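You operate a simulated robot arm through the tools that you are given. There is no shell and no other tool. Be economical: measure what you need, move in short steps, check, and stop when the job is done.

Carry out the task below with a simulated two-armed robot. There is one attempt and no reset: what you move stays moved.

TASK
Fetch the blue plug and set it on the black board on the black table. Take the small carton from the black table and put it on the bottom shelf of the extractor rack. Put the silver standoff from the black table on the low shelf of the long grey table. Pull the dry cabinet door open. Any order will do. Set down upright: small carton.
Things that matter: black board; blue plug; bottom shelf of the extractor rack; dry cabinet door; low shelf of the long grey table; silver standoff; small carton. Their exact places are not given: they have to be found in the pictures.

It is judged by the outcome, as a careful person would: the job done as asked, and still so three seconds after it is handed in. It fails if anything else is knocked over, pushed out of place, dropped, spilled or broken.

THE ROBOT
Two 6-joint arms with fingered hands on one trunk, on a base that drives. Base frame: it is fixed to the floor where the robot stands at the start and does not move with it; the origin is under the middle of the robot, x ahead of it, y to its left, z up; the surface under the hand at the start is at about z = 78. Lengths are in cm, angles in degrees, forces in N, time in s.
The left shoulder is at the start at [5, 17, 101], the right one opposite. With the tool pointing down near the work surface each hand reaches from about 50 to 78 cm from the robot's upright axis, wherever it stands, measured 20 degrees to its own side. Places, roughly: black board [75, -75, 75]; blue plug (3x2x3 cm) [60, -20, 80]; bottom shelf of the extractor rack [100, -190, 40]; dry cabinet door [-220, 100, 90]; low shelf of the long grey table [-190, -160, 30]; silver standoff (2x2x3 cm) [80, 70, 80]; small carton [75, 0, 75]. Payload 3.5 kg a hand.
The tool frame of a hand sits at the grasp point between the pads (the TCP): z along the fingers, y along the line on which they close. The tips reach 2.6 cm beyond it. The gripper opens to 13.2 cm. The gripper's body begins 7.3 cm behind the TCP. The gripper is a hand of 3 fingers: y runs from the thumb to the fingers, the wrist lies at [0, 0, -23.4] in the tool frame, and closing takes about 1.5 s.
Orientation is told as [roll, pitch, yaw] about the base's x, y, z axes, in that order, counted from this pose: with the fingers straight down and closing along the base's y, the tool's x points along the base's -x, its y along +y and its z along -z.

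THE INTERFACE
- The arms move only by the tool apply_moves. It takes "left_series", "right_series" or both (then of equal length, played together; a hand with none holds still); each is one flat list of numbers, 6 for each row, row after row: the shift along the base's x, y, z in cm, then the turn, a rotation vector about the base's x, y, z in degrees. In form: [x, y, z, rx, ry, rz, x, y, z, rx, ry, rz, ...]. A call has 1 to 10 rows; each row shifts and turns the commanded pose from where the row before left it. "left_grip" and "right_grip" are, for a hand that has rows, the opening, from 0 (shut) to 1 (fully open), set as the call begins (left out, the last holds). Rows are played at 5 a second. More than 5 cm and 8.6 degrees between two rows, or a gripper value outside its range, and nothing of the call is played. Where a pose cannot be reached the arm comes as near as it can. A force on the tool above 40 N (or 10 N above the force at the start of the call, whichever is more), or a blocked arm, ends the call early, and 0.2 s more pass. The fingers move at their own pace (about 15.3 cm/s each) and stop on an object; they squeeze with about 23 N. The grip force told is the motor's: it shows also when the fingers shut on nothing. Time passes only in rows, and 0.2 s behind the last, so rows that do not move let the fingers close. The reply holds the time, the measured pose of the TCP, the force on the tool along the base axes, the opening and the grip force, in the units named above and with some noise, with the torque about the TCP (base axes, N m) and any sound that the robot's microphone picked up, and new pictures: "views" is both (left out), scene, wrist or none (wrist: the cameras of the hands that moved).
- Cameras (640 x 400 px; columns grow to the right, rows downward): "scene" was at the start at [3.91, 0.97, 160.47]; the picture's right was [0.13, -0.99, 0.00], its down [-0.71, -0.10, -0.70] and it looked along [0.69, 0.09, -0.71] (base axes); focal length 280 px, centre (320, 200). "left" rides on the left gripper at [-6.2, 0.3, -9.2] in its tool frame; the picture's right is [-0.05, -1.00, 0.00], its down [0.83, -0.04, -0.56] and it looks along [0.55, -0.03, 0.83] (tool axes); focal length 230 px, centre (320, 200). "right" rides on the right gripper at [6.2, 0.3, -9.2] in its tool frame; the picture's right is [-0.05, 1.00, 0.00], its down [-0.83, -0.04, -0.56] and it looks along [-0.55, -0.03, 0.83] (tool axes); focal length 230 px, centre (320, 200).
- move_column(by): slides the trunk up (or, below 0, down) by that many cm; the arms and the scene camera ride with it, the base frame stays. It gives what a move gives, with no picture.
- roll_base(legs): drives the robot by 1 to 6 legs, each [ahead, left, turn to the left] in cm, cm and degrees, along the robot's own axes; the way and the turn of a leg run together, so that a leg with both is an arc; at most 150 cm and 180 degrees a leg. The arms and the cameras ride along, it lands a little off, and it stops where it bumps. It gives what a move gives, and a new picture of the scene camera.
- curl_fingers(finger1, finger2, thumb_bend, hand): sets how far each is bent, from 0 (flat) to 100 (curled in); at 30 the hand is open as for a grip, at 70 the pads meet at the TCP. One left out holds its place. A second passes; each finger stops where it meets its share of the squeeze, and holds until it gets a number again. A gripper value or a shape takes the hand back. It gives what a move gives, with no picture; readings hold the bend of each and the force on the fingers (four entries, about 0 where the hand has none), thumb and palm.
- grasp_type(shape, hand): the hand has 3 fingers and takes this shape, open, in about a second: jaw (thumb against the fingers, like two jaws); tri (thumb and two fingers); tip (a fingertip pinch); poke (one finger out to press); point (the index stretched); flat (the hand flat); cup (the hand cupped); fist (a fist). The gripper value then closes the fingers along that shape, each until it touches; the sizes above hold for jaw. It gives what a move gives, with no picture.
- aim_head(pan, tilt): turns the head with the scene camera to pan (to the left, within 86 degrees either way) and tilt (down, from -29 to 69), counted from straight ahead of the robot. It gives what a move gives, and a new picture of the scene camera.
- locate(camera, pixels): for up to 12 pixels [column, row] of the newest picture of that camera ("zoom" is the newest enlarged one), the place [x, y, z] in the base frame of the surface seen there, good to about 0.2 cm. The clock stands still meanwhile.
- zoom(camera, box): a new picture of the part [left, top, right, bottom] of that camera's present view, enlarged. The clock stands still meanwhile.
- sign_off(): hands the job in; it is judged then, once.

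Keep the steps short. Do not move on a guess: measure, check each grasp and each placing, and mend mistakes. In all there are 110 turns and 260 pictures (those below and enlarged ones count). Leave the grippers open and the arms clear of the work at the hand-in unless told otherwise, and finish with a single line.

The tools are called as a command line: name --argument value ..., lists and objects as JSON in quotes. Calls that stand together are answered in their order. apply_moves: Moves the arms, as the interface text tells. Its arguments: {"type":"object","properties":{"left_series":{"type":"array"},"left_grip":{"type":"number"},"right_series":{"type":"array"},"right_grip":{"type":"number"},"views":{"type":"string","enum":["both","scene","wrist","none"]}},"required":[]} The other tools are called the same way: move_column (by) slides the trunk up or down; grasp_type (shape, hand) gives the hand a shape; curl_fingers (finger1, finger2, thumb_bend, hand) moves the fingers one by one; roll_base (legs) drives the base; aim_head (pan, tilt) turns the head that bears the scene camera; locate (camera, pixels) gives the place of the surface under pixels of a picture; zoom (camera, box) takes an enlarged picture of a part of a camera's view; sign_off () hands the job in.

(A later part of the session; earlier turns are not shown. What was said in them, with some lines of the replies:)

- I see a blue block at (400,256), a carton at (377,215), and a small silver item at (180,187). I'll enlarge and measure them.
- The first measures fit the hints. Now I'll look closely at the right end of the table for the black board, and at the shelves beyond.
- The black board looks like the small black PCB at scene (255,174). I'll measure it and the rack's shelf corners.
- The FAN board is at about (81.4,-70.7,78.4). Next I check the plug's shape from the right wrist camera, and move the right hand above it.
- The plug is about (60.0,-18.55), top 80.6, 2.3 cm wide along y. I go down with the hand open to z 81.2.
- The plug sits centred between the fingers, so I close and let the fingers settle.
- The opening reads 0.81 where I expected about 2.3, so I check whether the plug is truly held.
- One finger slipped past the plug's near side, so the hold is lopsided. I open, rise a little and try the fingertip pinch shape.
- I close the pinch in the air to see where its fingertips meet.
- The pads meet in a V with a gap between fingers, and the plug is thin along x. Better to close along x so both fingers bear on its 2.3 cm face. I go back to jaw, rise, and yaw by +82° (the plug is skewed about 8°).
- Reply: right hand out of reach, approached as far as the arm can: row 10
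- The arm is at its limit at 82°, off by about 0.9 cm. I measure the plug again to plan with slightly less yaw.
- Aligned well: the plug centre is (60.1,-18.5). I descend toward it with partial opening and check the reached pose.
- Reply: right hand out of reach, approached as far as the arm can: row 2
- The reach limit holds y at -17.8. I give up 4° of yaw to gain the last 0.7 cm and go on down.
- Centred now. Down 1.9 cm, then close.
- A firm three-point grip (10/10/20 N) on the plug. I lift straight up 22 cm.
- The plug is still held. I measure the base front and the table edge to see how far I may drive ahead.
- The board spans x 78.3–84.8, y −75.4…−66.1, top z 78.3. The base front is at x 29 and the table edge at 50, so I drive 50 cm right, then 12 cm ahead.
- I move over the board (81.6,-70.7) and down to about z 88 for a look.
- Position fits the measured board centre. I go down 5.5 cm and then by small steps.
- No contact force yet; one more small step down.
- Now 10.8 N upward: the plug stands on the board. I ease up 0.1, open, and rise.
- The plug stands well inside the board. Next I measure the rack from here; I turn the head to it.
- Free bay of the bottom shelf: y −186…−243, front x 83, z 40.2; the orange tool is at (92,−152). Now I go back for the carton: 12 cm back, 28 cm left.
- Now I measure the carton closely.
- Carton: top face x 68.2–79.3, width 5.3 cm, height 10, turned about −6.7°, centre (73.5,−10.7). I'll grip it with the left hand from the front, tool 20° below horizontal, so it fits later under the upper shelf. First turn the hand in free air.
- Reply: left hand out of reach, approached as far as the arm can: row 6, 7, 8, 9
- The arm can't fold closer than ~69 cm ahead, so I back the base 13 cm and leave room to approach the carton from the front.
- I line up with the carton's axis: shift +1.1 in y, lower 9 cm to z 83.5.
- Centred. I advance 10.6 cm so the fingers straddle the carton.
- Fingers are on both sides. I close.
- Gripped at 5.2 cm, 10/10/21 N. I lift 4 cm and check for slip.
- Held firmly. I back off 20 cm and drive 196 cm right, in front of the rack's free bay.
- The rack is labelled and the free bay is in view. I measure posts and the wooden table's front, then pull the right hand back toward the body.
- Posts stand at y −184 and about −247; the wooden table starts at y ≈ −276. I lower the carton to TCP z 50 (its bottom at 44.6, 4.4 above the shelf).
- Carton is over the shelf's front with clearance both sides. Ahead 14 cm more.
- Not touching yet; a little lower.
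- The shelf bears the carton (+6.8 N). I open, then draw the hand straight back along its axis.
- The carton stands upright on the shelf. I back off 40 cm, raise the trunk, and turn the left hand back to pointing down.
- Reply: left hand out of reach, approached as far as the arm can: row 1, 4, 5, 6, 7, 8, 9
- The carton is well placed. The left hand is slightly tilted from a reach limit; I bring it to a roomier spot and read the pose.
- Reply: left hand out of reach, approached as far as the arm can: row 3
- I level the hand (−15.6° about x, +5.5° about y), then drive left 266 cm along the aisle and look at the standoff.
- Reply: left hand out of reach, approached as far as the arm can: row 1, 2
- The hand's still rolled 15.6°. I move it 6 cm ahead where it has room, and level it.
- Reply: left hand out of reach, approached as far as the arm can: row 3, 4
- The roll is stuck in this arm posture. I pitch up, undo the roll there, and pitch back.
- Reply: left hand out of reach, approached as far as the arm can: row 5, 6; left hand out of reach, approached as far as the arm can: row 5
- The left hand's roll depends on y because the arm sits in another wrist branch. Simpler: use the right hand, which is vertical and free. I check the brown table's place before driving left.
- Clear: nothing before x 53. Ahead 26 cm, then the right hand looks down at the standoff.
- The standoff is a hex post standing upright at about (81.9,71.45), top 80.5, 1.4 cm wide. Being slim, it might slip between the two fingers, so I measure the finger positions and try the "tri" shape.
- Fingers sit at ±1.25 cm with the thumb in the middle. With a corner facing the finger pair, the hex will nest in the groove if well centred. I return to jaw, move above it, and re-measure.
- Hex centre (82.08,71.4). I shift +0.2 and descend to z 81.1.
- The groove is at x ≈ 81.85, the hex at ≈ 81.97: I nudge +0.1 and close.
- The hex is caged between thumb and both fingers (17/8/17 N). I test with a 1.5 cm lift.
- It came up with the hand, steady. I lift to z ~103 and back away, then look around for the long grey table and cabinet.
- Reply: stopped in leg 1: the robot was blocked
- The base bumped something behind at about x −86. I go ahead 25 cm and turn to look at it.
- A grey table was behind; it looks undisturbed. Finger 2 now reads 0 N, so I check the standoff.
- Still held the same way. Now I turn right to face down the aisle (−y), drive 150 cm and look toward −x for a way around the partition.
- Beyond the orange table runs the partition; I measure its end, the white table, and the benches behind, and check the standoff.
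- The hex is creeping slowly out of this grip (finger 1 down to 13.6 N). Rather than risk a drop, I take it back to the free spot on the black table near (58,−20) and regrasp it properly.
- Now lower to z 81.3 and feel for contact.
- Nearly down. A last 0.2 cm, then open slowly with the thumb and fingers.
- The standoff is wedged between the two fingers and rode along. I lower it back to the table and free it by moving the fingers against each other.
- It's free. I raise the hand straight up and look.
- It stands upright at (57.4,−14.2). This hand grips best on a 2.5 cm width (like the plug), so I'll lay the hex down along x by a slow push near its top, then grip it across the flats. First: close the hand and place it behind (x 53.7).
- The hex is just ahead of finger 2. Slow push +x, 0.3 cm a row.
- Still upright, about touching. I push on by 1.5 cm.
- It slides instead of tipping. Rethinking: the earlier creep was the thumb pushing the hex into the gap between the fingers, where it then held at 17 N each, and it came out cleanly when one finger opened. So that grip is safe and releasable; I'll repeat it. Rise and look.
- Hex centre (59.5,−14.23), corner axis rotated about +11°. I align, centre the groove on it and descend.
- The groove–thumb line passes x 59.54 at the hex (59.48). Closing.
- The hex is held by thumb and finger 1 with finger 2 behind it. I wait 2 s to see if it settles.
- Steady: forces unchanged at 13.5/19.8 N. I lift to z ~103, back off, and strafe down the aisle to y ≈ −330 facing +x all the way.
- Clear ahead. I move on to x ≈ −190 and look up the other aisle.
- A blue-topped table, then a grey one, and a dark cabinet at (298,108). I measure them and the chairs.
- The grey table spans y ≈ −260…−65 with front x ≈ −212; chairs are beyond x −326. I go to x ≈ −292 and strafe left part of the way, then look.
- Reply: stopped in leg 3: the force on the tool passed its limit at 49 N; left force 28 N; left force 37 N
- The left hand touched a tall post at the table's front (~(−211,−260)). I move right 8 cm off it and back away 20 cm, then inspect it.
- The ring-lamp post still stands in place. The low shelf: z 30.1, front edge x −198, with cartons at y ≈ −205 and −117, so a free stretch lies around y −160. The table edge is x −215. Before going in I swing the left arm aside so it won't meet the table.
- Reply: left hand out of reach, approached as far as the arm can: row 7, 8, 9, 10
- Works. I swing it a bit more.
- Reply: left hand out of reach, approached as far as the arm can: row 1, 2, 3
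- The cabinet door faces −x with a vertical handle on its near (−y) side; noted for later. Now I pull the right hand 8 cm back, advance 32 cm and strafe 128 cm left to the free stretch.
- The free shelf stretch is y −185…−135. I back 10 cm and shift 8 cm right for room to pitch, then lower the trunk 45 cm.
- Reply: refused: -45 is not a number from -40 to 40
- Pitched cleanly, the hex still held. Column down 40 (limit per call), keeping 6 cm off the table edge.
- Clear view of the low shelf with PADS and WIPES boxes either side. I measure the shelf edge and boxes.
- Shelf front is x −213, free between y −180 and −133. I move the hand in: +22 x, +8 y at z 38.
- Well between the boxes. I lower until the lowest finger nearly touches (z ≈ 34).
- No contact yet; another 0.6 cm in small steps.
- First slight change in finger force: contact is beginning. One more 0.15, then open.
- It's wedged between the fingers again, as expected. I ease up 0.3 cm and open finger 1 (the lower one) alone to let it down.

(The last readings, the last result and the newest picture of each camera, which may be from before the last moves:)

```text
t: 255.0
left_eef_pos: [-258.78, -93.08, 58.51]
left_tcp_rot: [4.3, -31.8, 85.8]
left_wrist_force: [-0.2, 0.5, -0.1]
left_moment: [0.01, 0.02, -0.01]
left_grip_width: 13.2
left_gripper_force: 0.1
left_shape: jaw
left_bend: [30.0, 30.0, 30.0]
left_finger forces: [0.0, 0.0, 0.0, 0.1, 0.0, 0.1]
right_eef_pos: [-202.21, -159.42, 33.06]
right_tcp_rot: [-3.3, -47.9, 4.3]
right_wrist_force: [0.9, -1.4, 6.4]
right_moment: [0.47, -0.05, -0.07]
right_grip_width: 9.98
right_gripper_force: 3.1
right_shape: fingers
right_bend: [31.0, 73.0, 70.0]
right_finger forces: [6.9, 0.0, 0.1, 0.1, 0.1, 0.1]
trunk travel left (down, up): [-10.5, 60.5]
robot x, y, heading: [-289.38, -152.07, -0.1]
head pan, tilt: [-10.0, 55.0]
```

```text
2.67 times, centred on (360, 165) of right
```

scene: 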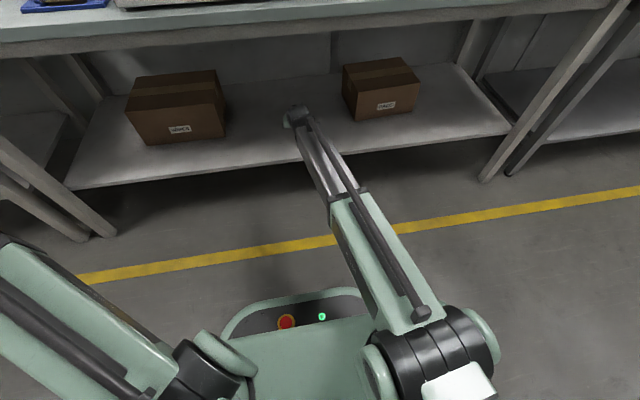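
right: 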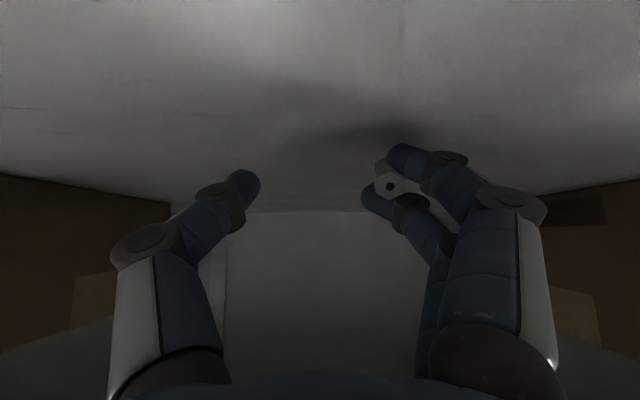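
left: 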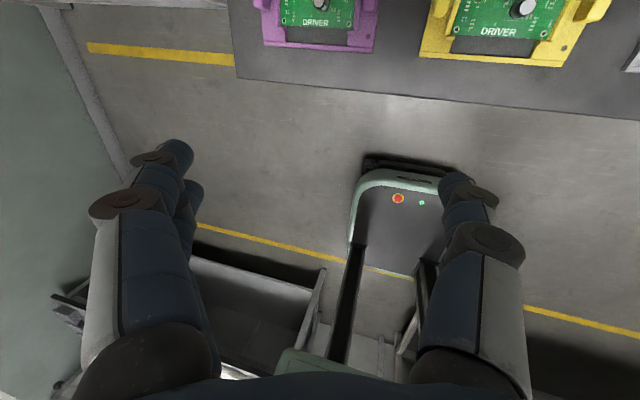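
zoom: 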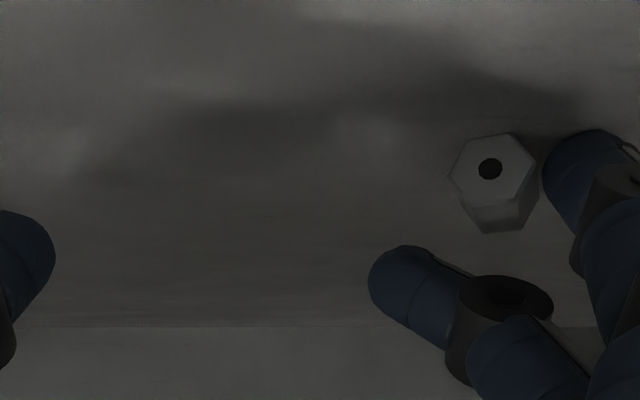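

The hex is free and standing on the shelf. I withdraw back along the tool axis.

apply_moves --right_series '[-0.7, 0, 0.7, 0, 0, 0, -1.5, 0, 1.4, 0, 0, 0, -3, 0, 2, 0, 0, 0, -4, 0, 1, 0, 0, 0, -4, 0, 0, 0, 0, 0, -4, 0, 0, 0, 0, 0, -4, 0, 0, 0, 0, 0, -1, 0, 0, 0, 0, 0]' --views "both"

zoom --camera "scene" --box '[210, 50, 370, 190]'

```text
t: 256.8
left_eef_pos: [-258.72, -93.29, 58.48]
left_tcp_rot: [4.3, -31.9, 85.7]
left_wrist_force: [-0.2, 0.2, -0.5]
left_moment: [0.0, 0.04, 0.0]
left_grip_width: 13.2
left_gripper_force: 0.1
left_shape: jaw
left_bend: [30.0, 30.0, 30.0]
left_finger forces: [0.0, 0.1, 0.1, 0.1, 0.0, 0.0]
right_eef_pos: [-224.36, -159.51, 38.24]
right_tcp_rot: [-3.2, -47.9, 4.2]
right_wrist_force: [-0.7, -0.7, -0.7]
right_moment: [0.0, 0.02, 0.0]
right_grip_width: 10.12
right_gripper_force: 0.1
right_shape: fingers
right_bend: [30.0, 73.0, 70.0]
right_finger forces: [0.0, 0.0, 0.0, 0.1, 0.1, 0.0]
trunk travel left (down, up): [-10.5, 60.5]
robot x, y, heading: [-289.59, -152.51, 0.1]
head pan, tilt: [-10.0, 55.0]
```

scene: 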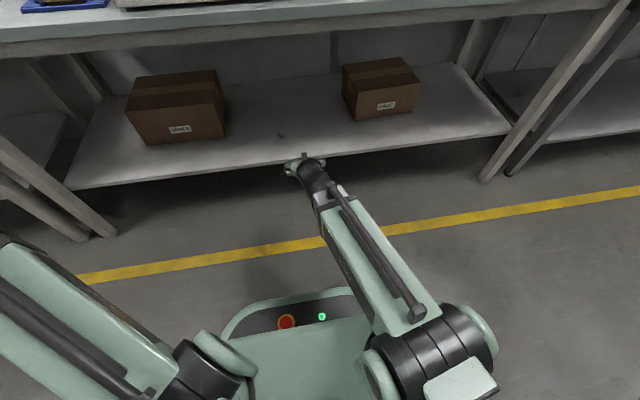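
right: 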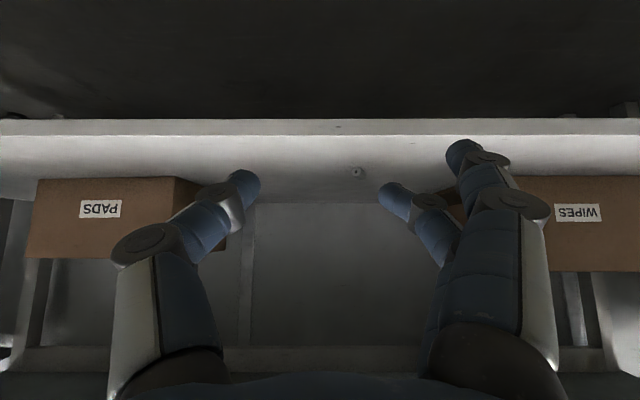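

```text
2.86 times, centred on (290, 120) of scene
```

zoom: 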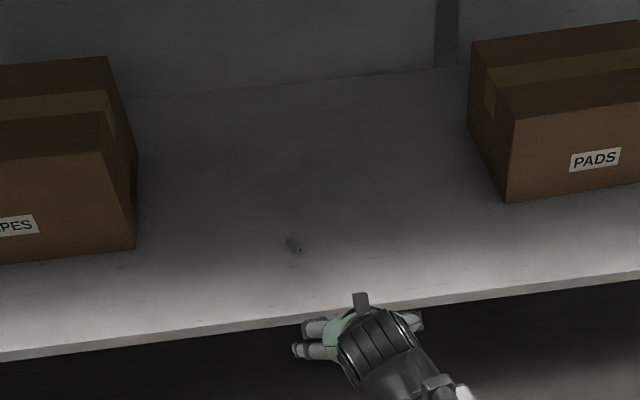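

The standoff lies on the low shelf between the boxes. Now the door. I bring the right hand back to vertical, open, and raise the trunk.

apply_moves --right_series '[-1.5, 0, 1, 0, 8, 0, -1.5, 0, 1, 0, 8, 0, -1.5, 0, 1, 0, 8, 0, -1.5, 0, 1, 0, 8, 0, -1.5, 0, 1, 0, 8, 0, -1, 0, 1, 0, 8, 0]' --right_grip 1 --views "none"

move_column --by 40

roll_base --legs '[[9, 0, 0], [0, 110, 0]]'

aim_head --pan 50 --tilt 30

```text
t: 258.2
left_eef_pos: [-258.82, -93.03, 58.48]
left_tcp_rot: [4.4, -31.8, 85.7]
left_wrist_force: [1.0, 1.3, -0.1]
left_moment: [0.03, -0.01, -0.02]
left_grip_width: 13.19
left_gripper_force: 0.0
left_shape: jaw
left_bend: [30.0, 30.0, 30.0]
left_finger forces: [0.0, 0.0, 0.0, 0.0, 0.0, 0.0]
right_eef_pos: [-232.83, -159.49, 44.16]
right_tcp_rot: [-0.1, 0.3, 2.9]
right_wrist_force: [-0.7, -0.2, -0.5]
right_moment: [0.0, -0.02, -0.02]
right_grip_width: 13.19
right_gripper_force: 0.1
right_shape: jaw
right_bend: [30.0, 30.0, 30.0]
right_finger forces: [0.0, 0.0, 0.1, 0.1, 0.0, 0.0]
trunk travel left (down, up): [-10.5, 60.5]
robot x, y, heading: [-289.61, -152.65, -0.4]
head pan, tilt: [-10.0, 55.0]
```

```text
t: 262.0
left_eef_pos: [-258.81, -93.15, 98.51]
left_tcp_rot: [4.4, -31.8, 85.7]
left_wrist_force: [0.3, -0.1, 0.1]
left_moment: [0.01, 0.0, 0.01]
left_grip_width: 13.19
left_gripper_force: 0.1
left_shape: jaw
left_bend: [30.0, 30.0, 30.0]
left_finger forces: [0.0, 0.0, 0.0, 0.1, 0.0, 0.1]
right_eef_pos: [-232.82, -159.49, 84.21]
right_tcp_rot: [-0.1, -0.1, 2.9]
right_wrist_force: [0.1, 0.4, 0.5]
right_moment: [0.02, -0.03, -0.01]
right_grip_width: 13.2
right_gripper_force: 0.0
right_shape: jaw
right_bend: [30.0, 30.0, 30.0]
right_finger forces: [0.0, 0.1, 0.0, 0.0, 0.1, 0.1]
trunk travel left (down, up): [-50.5, 20.5]
robot x, y, heading: [-290.03, -152.37, -0.0]
head pan, tilt: [-10.0, 55.0]
```

```text
t: 268.3
left_eef_pos: [-249.8, 15.91, 98.49]
left_tcp_rot: [4.4, -31.8, 85.8]
left_wrist_force: [0.3, -0.6, -0.1]
left_moment: [0.0, 0.0, 0.04]
left_grip_width: 13.2
left_gripper_force: 0.0
left_shape: jaw
left_bend: [30.0, 30.0, 30.0]
left_finger forces: [0.0, 0.0, 0.0, 0.0, 0.0, 0.0]
right_eef_pos: [-223.7, -50.29, 84.29]
right_tcp_rot: [-0.2, 0.1, 3.0]
right_wrist_force: [-0.1, 0.0, -0.1]
right_moment: [0.01, -0.01, -0.01]
right_grip_width: 13.2
right_gripper_force: 0.1
right_shape: jaw
right_bend: [30.0, 30.0, 30.0]
right_finger forces: [0.0, 0.0, 0.1, 0.1, 0.1, 0.0]
trunk travel left (down, up): [-50.5, 20.5]
robot x, y, heading: [-280.97, -43.69, -0.0]
head pan, tilt: [-10.0, 55.0]
```

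scene: 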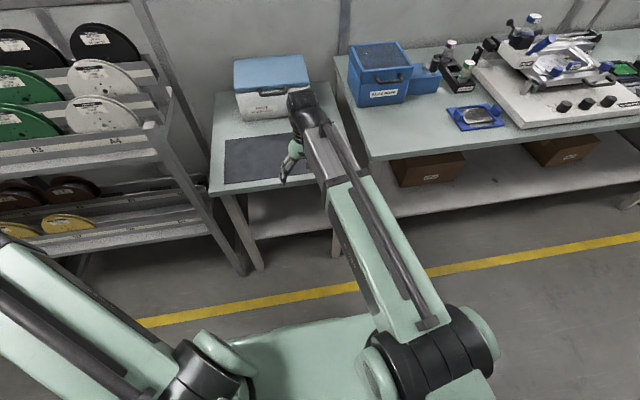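

```text
t: 269.6
left_eef_pos: [-249.97, 15.87, 98.5]
left_tcp_rot: [4.5, -31.8, 85.8]
left_wrist_force: [-0.5, -0.6, 0.2]
left_moment: [0.0, 0.01, -0.01]
left_grip_width: 13.2
left_gripper_force: 0.0
left_shape: jaw
left_bend: [30.0, 30.0, 30.0]
left_finger forces: [0.1, 0.0, 0.0, 0.0, 0.0, 0.0]
right_eef_pos: [-223.76, -50.25, 84.19]
right_tcp_rot: [0.0, 0.0, 3.0]
right_wrist_force: [0.8, -1.0, -0.5]
right_moment: [-0.01, 0.03, 0.01]
right_grip_width: 13.17
right_gripper_force: 0.1
right_shape: jaw
right_bend: [30.0, 30.0, 30.0]
right_finger forces: [0.1, 0.0, 0.0, 0.0, 0.0, 0.1]
trunk travel left (down, up): [-50.5, 20.5]
robot x, y, heading: [-280.85, -43.55, -0.0]
head pan, tilt: [50.0, 30.0]
```

scene: 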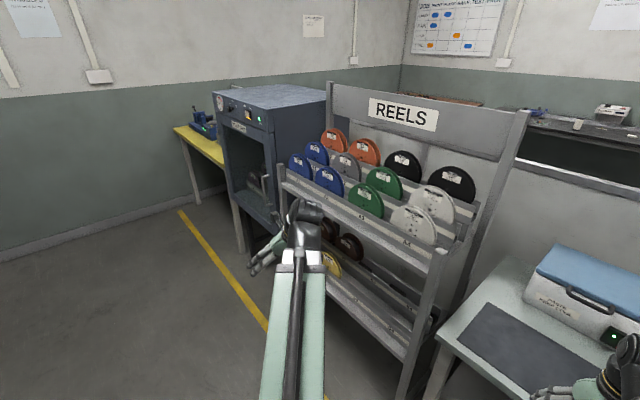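

Clear aisle. I back 20 cm and strafe left 100 cm to face the cabinet.

roll_base --legs '[[-18, 0, 0], [0, 115, 0]]'

aim_head --pan 10 --tilt 35

```text
t: 276.6
left_eef_pos: [-268.07, 131.62, 98.53]
left_tcp_rot: [4.5, -31.8, 86.0]
left_wrist_force: [0.2, -1.1, -0.2]
left_moment: [-0.01, 0.02, -0.02]
left_grip_width: 13.21
left_gripper_force: 0.0
left_shape: jaw
left_bend: [30.0, 30.0, 30.0]
left_finger forces: [0.1, 0.1, 0.0, 0.0, 0.1, 0.1]
right_eef_pos: [-241.81, 65.56, 84.35]
right_tcp_rot: [0.0, 0.1, 3.0]
right_wrist_force: [-0.1, 0.2, 0.8]
right_moment: [0.0, 0.03, 0.01]
right_grip_width: 13.19
right_gripper_force: 0.1
right_shape: jaw
right_bend: [30.0, 30.0, 30.0]
right_finger forces: [0.0, 0.0, 0.0, 0.0, 0.0, 0.0]
trunk travel left (down, up): [-50.5, 20.5]
robot x, y, heading: [-298.86, 72.19, 0.3]
head pan, tilt: [50.0, 30.0]
```

scene: 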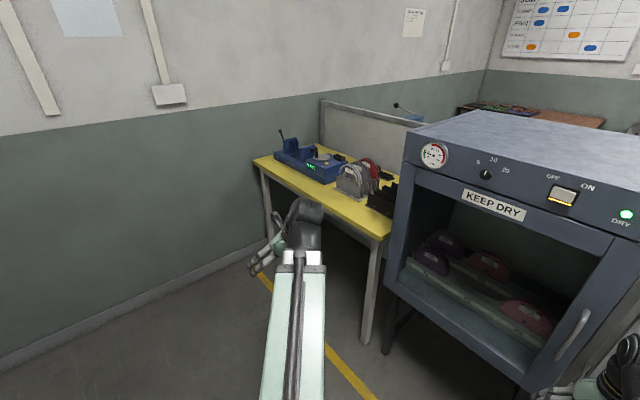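

```text
t: 277.7
left_eef_pos: [-268.07, 131.57, 98.45]
left_tcp_rot: [4.4, -31.8, 86.0]
left_wrist_force: [-0.7, -0.7, 0.7]
left_moment: [0.02, 0.0, 0.0]
left_grip_width: 13.17
left_gripper_force: 0.0
left_shape: jaw
left_bend: [30.0, 30.0, 30.0]
left_finger forces: [0.0, 0.0, 0.1, 0.0, 0.0, 0.0]
right_eef_pos: [-241.72, 65.45, 84.24]
right_tcp_rot: [0.0, 0.0, 3.2]
right_wrist_force: [0.6, -0.3, -2.0]
right_moment: [-0.01, 0.0, 0.04]
right_grip_width: 13.2
right_gripper_force: 0.1
right_shape: jaw
right_bend: [30.0, 30.0, 30.0]
right_finger forces: [0.1, 0.0, 0.0, 0.1, 0.0, 0.1]
trunk travel left (down, up): [-50.5, 20.5]
robot x, y, heading: [-298.81, 72.14, 0.3]
head pan, tilt: [10.0, 35.0]
```

scene: 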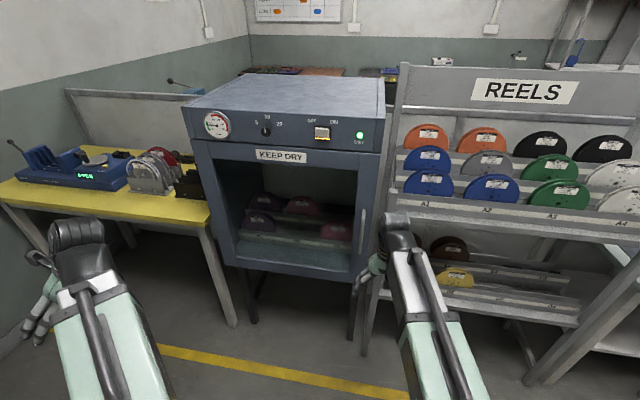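

The cabinet door has its handle at about (362,232). I measure handle and door.

zoom --camera "scene" --box '[200, 130, 410, 300]'

locate --camera "zoom" --pixels '[[488, 192], [482, 245], [478, 290], [60, 60], [500, 75], [90, 310], [470, 345], [495, 110], [488, 220], [525, 200], [520, 160]]'

```text
2.35 times, centred on (305, 215) of scene
```

zoom: 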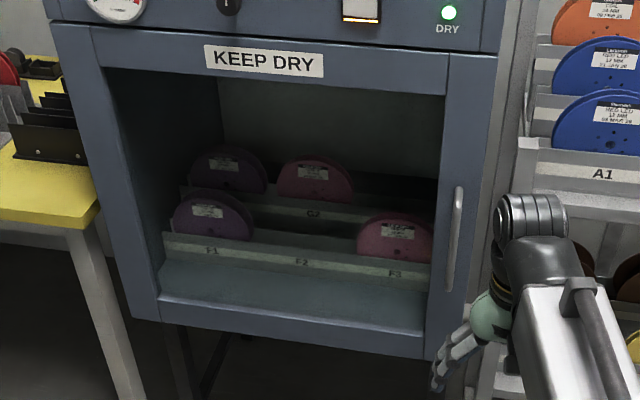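

```text
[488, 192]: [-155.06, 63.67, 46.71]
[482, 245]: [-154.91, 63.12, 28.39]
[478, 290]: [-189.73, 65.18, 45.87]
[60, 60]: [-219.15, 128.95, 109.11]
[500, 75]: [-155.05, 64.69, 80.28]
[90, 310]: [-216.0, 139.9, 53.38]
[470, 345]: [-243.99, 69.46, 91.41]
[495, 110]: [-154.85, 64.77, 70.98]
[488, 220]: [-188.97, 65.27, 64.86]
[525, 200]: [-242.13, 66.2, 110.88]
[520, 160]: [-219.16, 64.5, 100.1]
```

locate --camera "zoom" --pixels '[[458, 200], [454, 240], [450, 280], [470, 200], [440, 200], [490, 60], [440, 345], [150, 310], [70, 60], [120, 200], [458, 189], [447, 290]]'

```text
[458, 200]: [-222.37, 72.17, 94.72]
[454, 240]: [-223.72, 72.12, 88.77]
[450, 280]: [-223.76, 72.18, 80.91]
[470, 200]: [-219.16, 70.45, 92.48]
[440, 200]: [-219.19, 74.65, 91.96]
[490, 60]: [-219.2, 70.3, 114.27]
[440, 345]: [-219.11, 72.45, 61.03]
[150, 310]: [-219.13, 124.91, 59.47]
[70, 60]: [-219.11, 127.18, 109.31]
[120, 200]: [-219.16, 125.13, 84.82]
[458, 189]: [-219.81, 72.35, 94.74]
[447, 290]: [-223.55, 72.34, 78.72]
```

Handle: vertical bar at x ≈ −223.5, y 72.2, z 79–95; door face x −219.1, hinge side y ≈ 129. I shift the base 8 cm left, then pitch the right hand to horizontal in front of it.

roll_base --legs '[[-4, 8, 0]]'

apply_moves --right_series '[1, 0, 0, 0, -8.5, 0, 1, 0, 0, 0, -8.5, 0, 1, 0, 0, 0, -8.5, 0, 1, 0, 0, 0, -8.5, 0, 1.5, 0, 0.5, 0, -8.5, 0, 1.5, 0, 0.5, 0, -8.5, 0, 1.5, 0, 0.5, 0, -8.5, 0, 1.5, 0, 0.5, 0, -8.5, 0, 1.5, 0, 0.5, 0, -8.5, 0, 1.5, 0, 0.5, 0, -8.5, 0]' --right_grip 0.5 --views "both"

```text
t: 278.8
left_eef_pos: [-272.15, 139.65, 98.53]
left_tcp_rot: [4.3, -31.8, 86.1]
left_wrist_force: [-1.4, -0.2, -0.8]
left_moment: [-0.03, 0.0, -0.02]
left_grip_width: 13.21
left_gripper_force: 0.0
left_shape: jaw
left_bend: [30.0, 30.0, 30.0]
left_finger forces: [0.1, 0.0, 0.0, 0.0, 0.0, 0.0]
right_eef_pos: [-245.92, 73.42, 84.16]
right_tcp_rot: [-0.2, 0.0, 3.1]
right_wrist_force: [0.2, 1.1, 0.2]
right_moment: [-0.01, -0.03, 0.01]
right_grip_width: 13.2
right_gripper_force: 0.1
right_shape: jaw
right_bend: [30.0, 30.0, 30.0]
right_finger forces: [0.1, 0.1, 0.1, 0.1, 0.0, 0.0]
trunk travel left (down, up): [-50.5, 20.5]
robot x, y, heading: [-302.98, 79.7, 0.1]
head pan, tilt: [10.0, 35.0]
```

scene: 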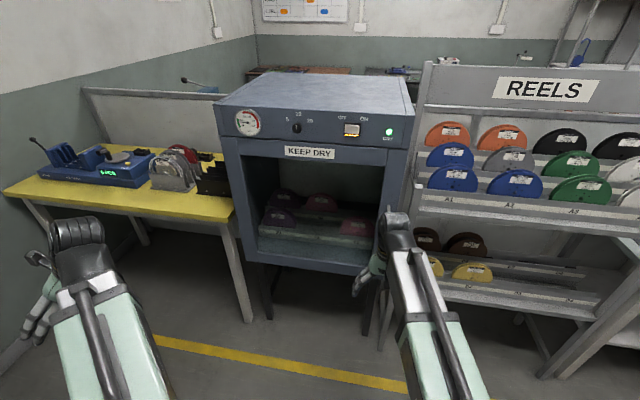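

```text
t: 281.0
left_eef_pos: [-272.19, 139.66, 98.57]
left_tcp_rot: [4.4, -31.8, 86.1]
left_wrist_force: [-0.8, -0.3, 0.3]
left_moment: [0.01, -0.01, 0.0]
left_grip_width: 13.2
left_gripper_force: 0.1
left_shape: jaw
left_bend: [30.0, 30.0, 30.0]
left_finger forces: [0.0, 0.1, 0.0, 0.1, 0.1, 0.0]
right_eef_pos: [-232.18, 73.58, 87.03]
right_tcp_rot: [-28.8, -84.1, 28.8]
right_wrist_force: [0.0, 0.3, 1.6]
right_moment: [-0.01, 0.02, -0.03]
right_grip_width: 6.67
right_gripper_force: 0.1
right_shape: jaw
right_bend: [73.0, 73.0, 70.0]
right_finger forces: [0.1, 0.0, 0.1, 0.1, 0.1, 0.1]
right hand out of reach, approached as far as the arm can: row 7
trunk travel left (down, up): [-50.5, 20.5]
robot x, y, heading: [-302.95, 80.13, 0.2]
head pan, tilt: [10.0, 35.0]
```

scene: 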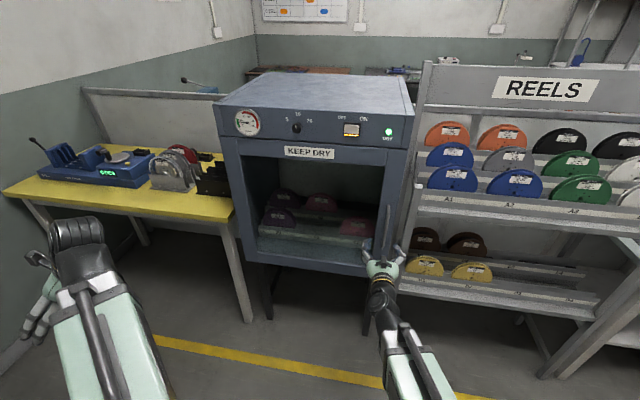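
right: 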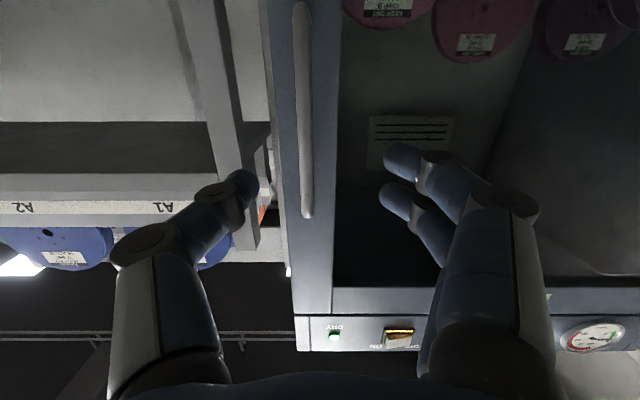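

The hand is level and the bar lies ahead, 1.3 cm to the thumb side. I shift −1.3 y and advance in steps to x −222.6.

apply_moves --right_series '[2.5, -1.3, 0, 0, 0, 0, 3, 0, 0, 0, 0, 0, 2.5, 0, 0, 0, 0, 0, 1.5, 0, 0, 0, 0, 0]' --views "wrist"

```text
t: 282.0
left_eef_pos: [-272.28, 139.59, 98.59]
left_tcp_rot: [4.4, -31.8, 86.0]
left_wrist_force: [-0.1, -0.6, -0.4]
left_moment: [0.03, 0.0, -0.04]
left_grip_width: 13.17
left_gripper_force: 0.0
left_shape: jaw
left_bend: [30.0, 30.0, 30.0]
left_finger forces: [0.0, 0.0, 0.0, 0.0, 0.0, 0.0]
right_eef_pos: [-222.75, 72.31, 87.25]
right_tcp_rot: [-31.7, -84.1, 31.9]
right_wrist_force: [0.5, 0.0, -0.4]
right_moment: [0.01, 0.0, 0.04]
right_grip_width: 6.65
right_gripper_force: 0.0
right_shape: jaw
right_bend: [73.0, 73.0, 70.0]
right_finger forces: [0.0, 0.0, 0.0, 0.1, 0.1, 0.1]
trunk travel left (down, up): [-50.5, 20.5]
robot x, y, heading: [-302.63, 80.12, 0.2]
head pan, tilt: [10.0, 35.0]
```

right: 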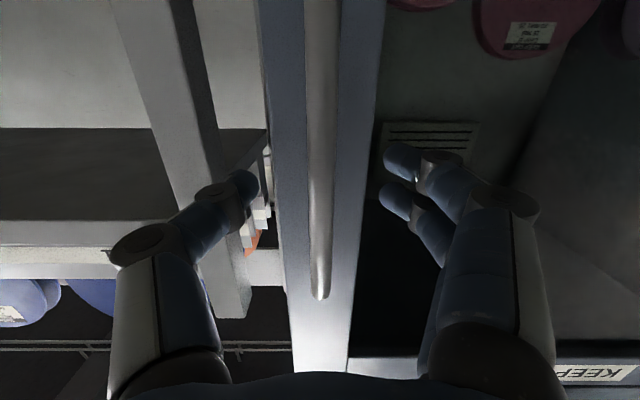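

The bar is centred between the fingers. I close.

apply_moves --right_series '[0, 0, 0, 0, 0, 0, 0, 0, 0, 0, 0, 0, 0, 0, 0, 0, 0, 0, 0, 0, 0, 0, 0, 0, 0, 0, 0, 0, 0, 0, 0, 0, 0, 0, 0, 0]' --right_grip 0 --views "wrist"

```text
t: 283.4
left_eef_pos: [-272.14, 139.58, 98.55]
left_tcp_rot: [4.4, -31.8, 86.0]
left_wrist_force: [-1.0, -0.5, 0.6]
left_moment: [0.03, 0.03, -0.03]
left_grip_width: 13.19
left_gripper_force: 0.0
left_shape: jaw
left_bend: [30.0, 30.0, 30.0]
left_finger forces: [0.1, 0.1, 0.0, 0.0, 0.0, 0.0]
right_eef_pos: [-222.78, 72.23, 87.25]
right_tcp_rot: [-31.7, -84.1, 31.7]
right_wrist_force: [0.7, -4.4, 1.0]
right_moment: [-0.01, 0.01, 0.01]
right_grip_width: 0.0
right_gripper_force: 23.4
right_shape: jaw
right_bend: [64.0, 64.0, 66.0]
right_finger forces: [0.1, 0.0, 0.0, 0.0, 0.3, 0.0]
trunk travel left (down, up): [-50.5, 20.5]
robot x, y, heading: [-303.17, 79.98, -0.1]
head pan, tilt: [10.0, 35.0]
5 turns are left
```

right: 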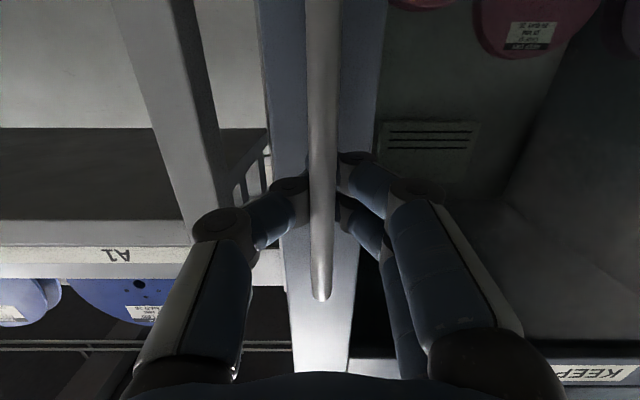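

The fingers have closed behind the bar like a hook. Few turns remain, so I pull now: base arcs about the hinge, three times 10°.

roll_base --legs '[[-8.6, 14.6, -10], [-8.6, 14.6, -10], [-8.6, 14.6, -10]]'

zoom --camera "right" --box '[0, 0, 640, 400]'

```text
t: 287.0
left_eef_pos: [-260.37, 164.92, 98.53]
left_tcp_rot: [4.4, -31.8, 56.1]
left_wrist_force: [-0.5, 0.4, 0.7]
left_moment: [-0.01, -0.01, -0.02]
left_grip_width: 13.21
left_gripper_force: 0.1
left_shape: jaw
left_bend: [30.0, 30.0, 30.0]
left_finger forces: [0.0, 0.0, 0.0, 0.0, 0.0, 0.0]
right_eef_pos: [-251.24, 81.83, 87.15]
right_tcp_rot: [-32.1, -84.1, 2.2]
right_wrist_force: [2.1, 3.1, 1.3]
right_moment: [0.02, 0.02, -0.04]
right_grip_width: 0.0
right_gripper_force: 23.2
right_shape: jaw
right_bend: [64.0, 64.0, 66.0]
right_finger forces: [2.7, 0.3, 0.0, 0.1, 0.1, 0.1]
trunk travel left (down, up): [-50.5, 20.5]
robot x, y, heading: [-317.01, 128.55, -30.2]
head pan, tilt: [10.0, 35.0]
```

scene: 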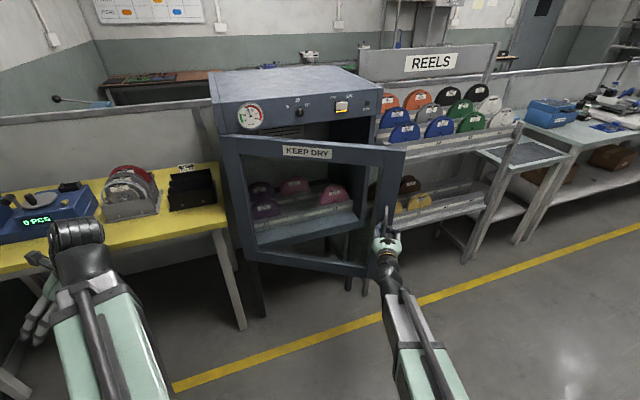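

```text
1.00 times, centred on (320, 200) of right (not enlarged: the box is as wide or as high as the picture)
4 turns are left
```

zoom: 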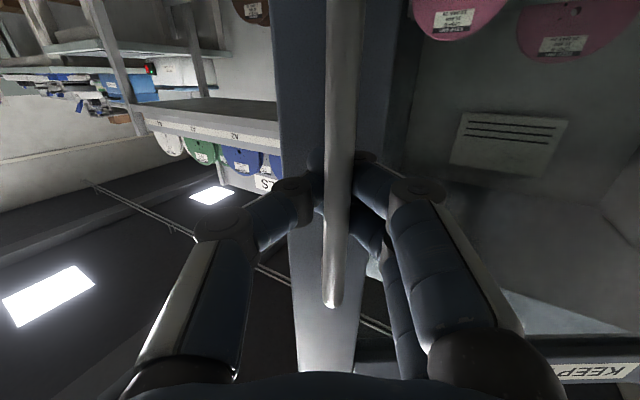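

The door swings open (~28°) with low force. I raise the left hand 8 cm to keep clear of the yellow table, and go on for 27° more.

apply_moves --left_series '[0, 0, 4, 0, 0, 0, 0, 0, 4, 0, 0, 0]' --views "none"

roll_base --legs '[[-8, 13.4, -9], [-8, 13.4, -9], [-8, 13.4, -9]]'

zoom --camera "right" --box '[0, 0, 640, 400]'

```text
t: 287.6
left_eef_pos: [-260.28, 164.86, 106.65]
left_tcp_rot: [4.4, -31.8, 56.0]
left_wrist_force: [0.1, -0.4, 0.1]
left_moment: [0.02, 0.01, 0.01]
left_grip_width: 13.22
left_gripper_force: 0.1
left_shape: jaw
left_bend: [30.0, 30.0, 30.0]
left_finger forces: [0.1, 0.1, 0.1, 0.0, 0.0, 0.0]
right_eef_pos: [-251.12, 81.91, 87.18]
right_tcp_rot: [-31.8, -84.1, 2.0]
right_wrist_force: [1.1, 2.5, 0.1]
right_moment: [0.02, -0.05, -0.01]
right_grip_width: 0.0
right_gripper_force: 23.2
right_shape: jaw
right_bend: [64.0, 64.0, 66.0]
right_finger forces: [2.2, 0.2, 0.0, 0.1, 0.1, 0.0]
trunk travel left (down, up): [-50.5, 20.5]
robot x, y, heading: [-316.43, 128.69, -29.9]
head pan, tilt: [10.0, 35.0]
```

```text
t: 290.9
left_eef_pos: [-239.71, 180.6, 106.42]
left_tcp_rot: [4.4, -31.8, 28.9]
left_wrist_force: [-0.1, -0.2, 0.2]
left_moment: [0.02, 0.0, -0.02]
left_grip_width: 13.2
left_gripper_force: 0.0
left_shape: jaw
left_bend: [30.0, 30.0, 30.0]
left_finger forces: [0.0, 0.1, 0.1, 0.1, 0.0, 0.0]
right_eef_pos: [-269.59, 102.69, 87.18]
right_tcp_rot: [-32.1, -83.9, -24.8]
right_wrist_force: [10.3, 4.9, 0.8]
right_moment: [0.04, -0.11, -0.08]
right_grip_width: 0.01
right_gripper_force: 22.8
right_shape: jaw
right_bend: [65.0, 64.0, 67.0]
right_finger forces: [8.4, 2.3, 0.0, 0.0, 0.0, 0.0]
trunk travel left (down, up): [-50.5, 20.5]
robot x, y, heading: [-306.51, 174.07, -57.0]
head pan, tilt: [10.0, 35.0]
```

scene: 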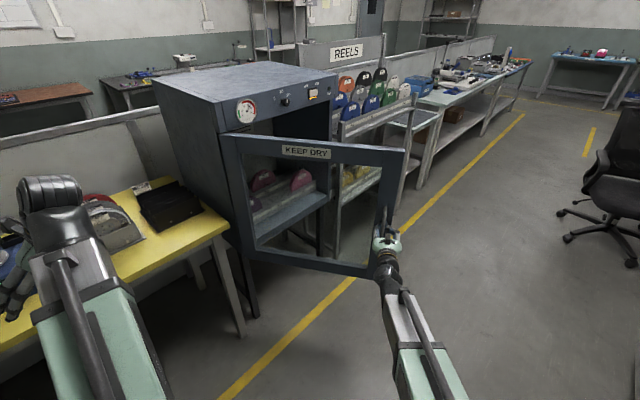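

```text
1.00 times, centred on (320, 200) of right (not enlarged: the box is as wide or as high as the picture)
3 turns are left
```

zoom: 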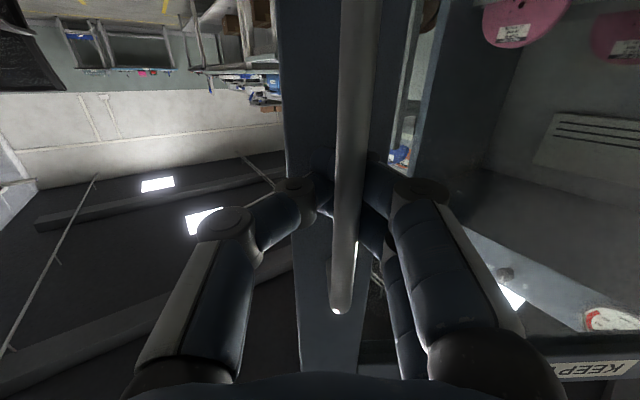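

The door stands about 57° open. I open the fingers, back straight off 18 cm, open the hand fully and look.

apply_moves --right_series '[0, 0, 0, 0, 0, 0, 0, 0, 0, 0, 0, 0, 0, 0, 0, 0, 0, 0, 0, 0, 0, 0, 0, 0, 0, 0, 0, 0, 0, 0]' --right_grip 0.5 --views "none"

roll_base --legs '[[-18, 0, 0]]'

apply_moves --right_series '[0, 0, 0, 0, 0, 0, 0, 0, 0, 0, 0, 0, 0, 0, 0, 0, 0, 0]' --right_grip 1 --views "both"

```text
t: 292.1
left_eef_pos: [-239.75, 180.46, 106.57]
left_tcp_rot: [4.4, -31.8, 28.8]
left_wrist_force: [0.2, -0.9, 0.2]
left_moment: [0.03, 0.03, -0.01]
left_grip_width: 13.18
left_gripper_force: 0.0
left_shape: jaw
left_bend: [30.0, 30.0, 30.0]
left_finger forces: [0.0, 0.0, 0.0, 0.0, 0.1, 0.1]
right_eef_pos: [-269.48, 102.53, 87.25]
right_tcp_rot: [-31.8, -84.1, -25.3]
right_wrist_force: [-0.3, 0.1, -0.1]
right_moment: [0.0, -0.01, 0.05]
right_grip_width: 6.58
right_gripper_force: 0.1
right_shape: jaw
right_bend: [73.0, 73.0, 70.0]
right_finger forces: [0.1, 0.0, 0.0, 0.1, 0.1, 0.0]
trunk travel left (down, up): [-50.5, 20.5]
robot x, y, heading: [-306.46, 174.12, -57.1]
head pan, tilt: [10.0, 35.0]
```

```text
t: 293.6
left_eef_pos: [-249.66, 195.63, 106.64]
left_tcp_rot: [4.3, -31.9, 28.8]
left_wrist_force: [0.3, 0.4, -0.4]
left_moment: [-0.02, 0.0, -0.02]
left_grip_width: 13.19
left_gripper_force: 0.0
left_shape: jaw
left_bend: [30.0, 30.0, 30.0]
left_finger forces: [0.0, 0.0, 0.0, 0.0, 0.1, 0.0]
right_eef_pos: [-279.52, 117.62, 87.28]
right_tcp_rot: [-32.0, -84.1, -25.2]
right_wrist_force: [-0.3, 0.4, 0.0]
right_moment: [-0.01, -0.01, -0.01]
right_grip_width: 6.58
right_gripper_force: 0.1
right_shape: jaw
right_bend: [73.0, 73.0, 70.0]
right_finger forces: [0.0, 0.1, 0.1, 0.0, 0.1, 0.0]
trunk travel left (down, up): [-50.5, 20.5]
robot x, y, heading: [-316.16, 189.29, -56.9]
head pan, tilt: [10.0, 35.0]
```

scene: 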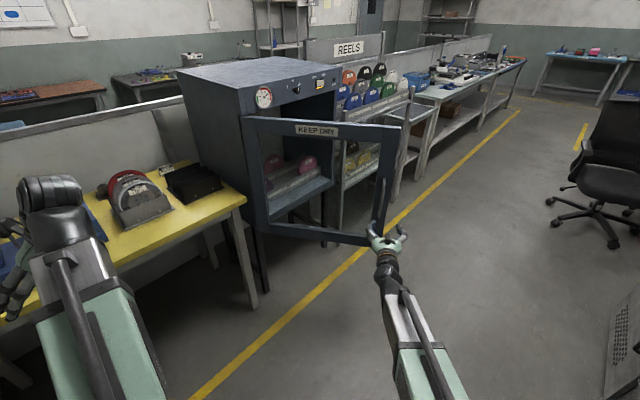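

```text
t: 294.4
left_eef_pos: [-249.6, 195.62, 106.56]
left_tcp_rot: [4.4, -31.8, 28.7]
left_wrist_force: [-0.2, -0.3, 0.3]
left_moment: [-0.01, 0.04, 0.02]
left_grip_width: 13.2
left_gripper_force: 0.1
left_shape: jaw
left_bend: [30.0, 30.0, 30.0]
left_finger forces: [0.0, 0.0, 0.0, 0.0, 0.1, 0.0]
right_eef_pos: [-279.47, 117.62, 87.28]
right_tcp_rot: [-31.6, -84.1, -25.4]
right_wrist_force: [0.9, 0.3, 0.1]
right_moment: [0.0, -0.05, -0.03]
right_grip_width: 13.18
right_gripper_force: 0.1
right_shape: jaw
right_bend: [30.0, 30.0, 30.0]
right_finger forces: [0.0, 0.0, 0.1, 0.0, 0.0, 0.0]
trunk travel left (down, up): [-50.5, 20.5]
robot x, y, heading: [-316.4, 188.91, -57.0]
head pan, tilt: [10.0, 35.0]
2 turns are left
```

scene: 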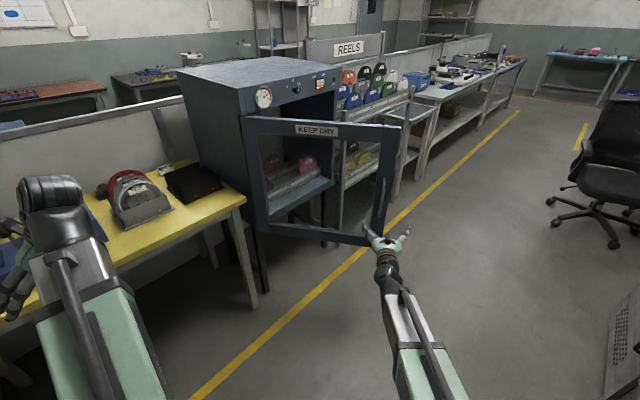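
right: 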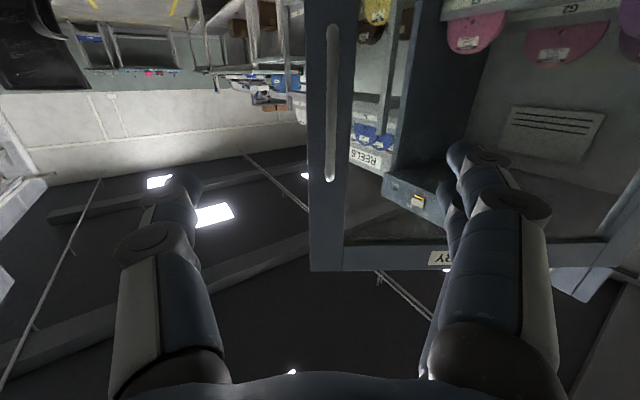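

The door stays open, both hands are open and clear, and all four parts are done, so I hand in.

sign_off

```text
The job is handed in.
```

All four parts are done and handed in: plug on the black board, carton upright on the rack's bottom shelf, standoff lying on the grey table's low shelf, dry cabinet door about 57° open; on the way the base bumped a table and the left hand pressed a ring-lamp post, and both looked undisturbed.
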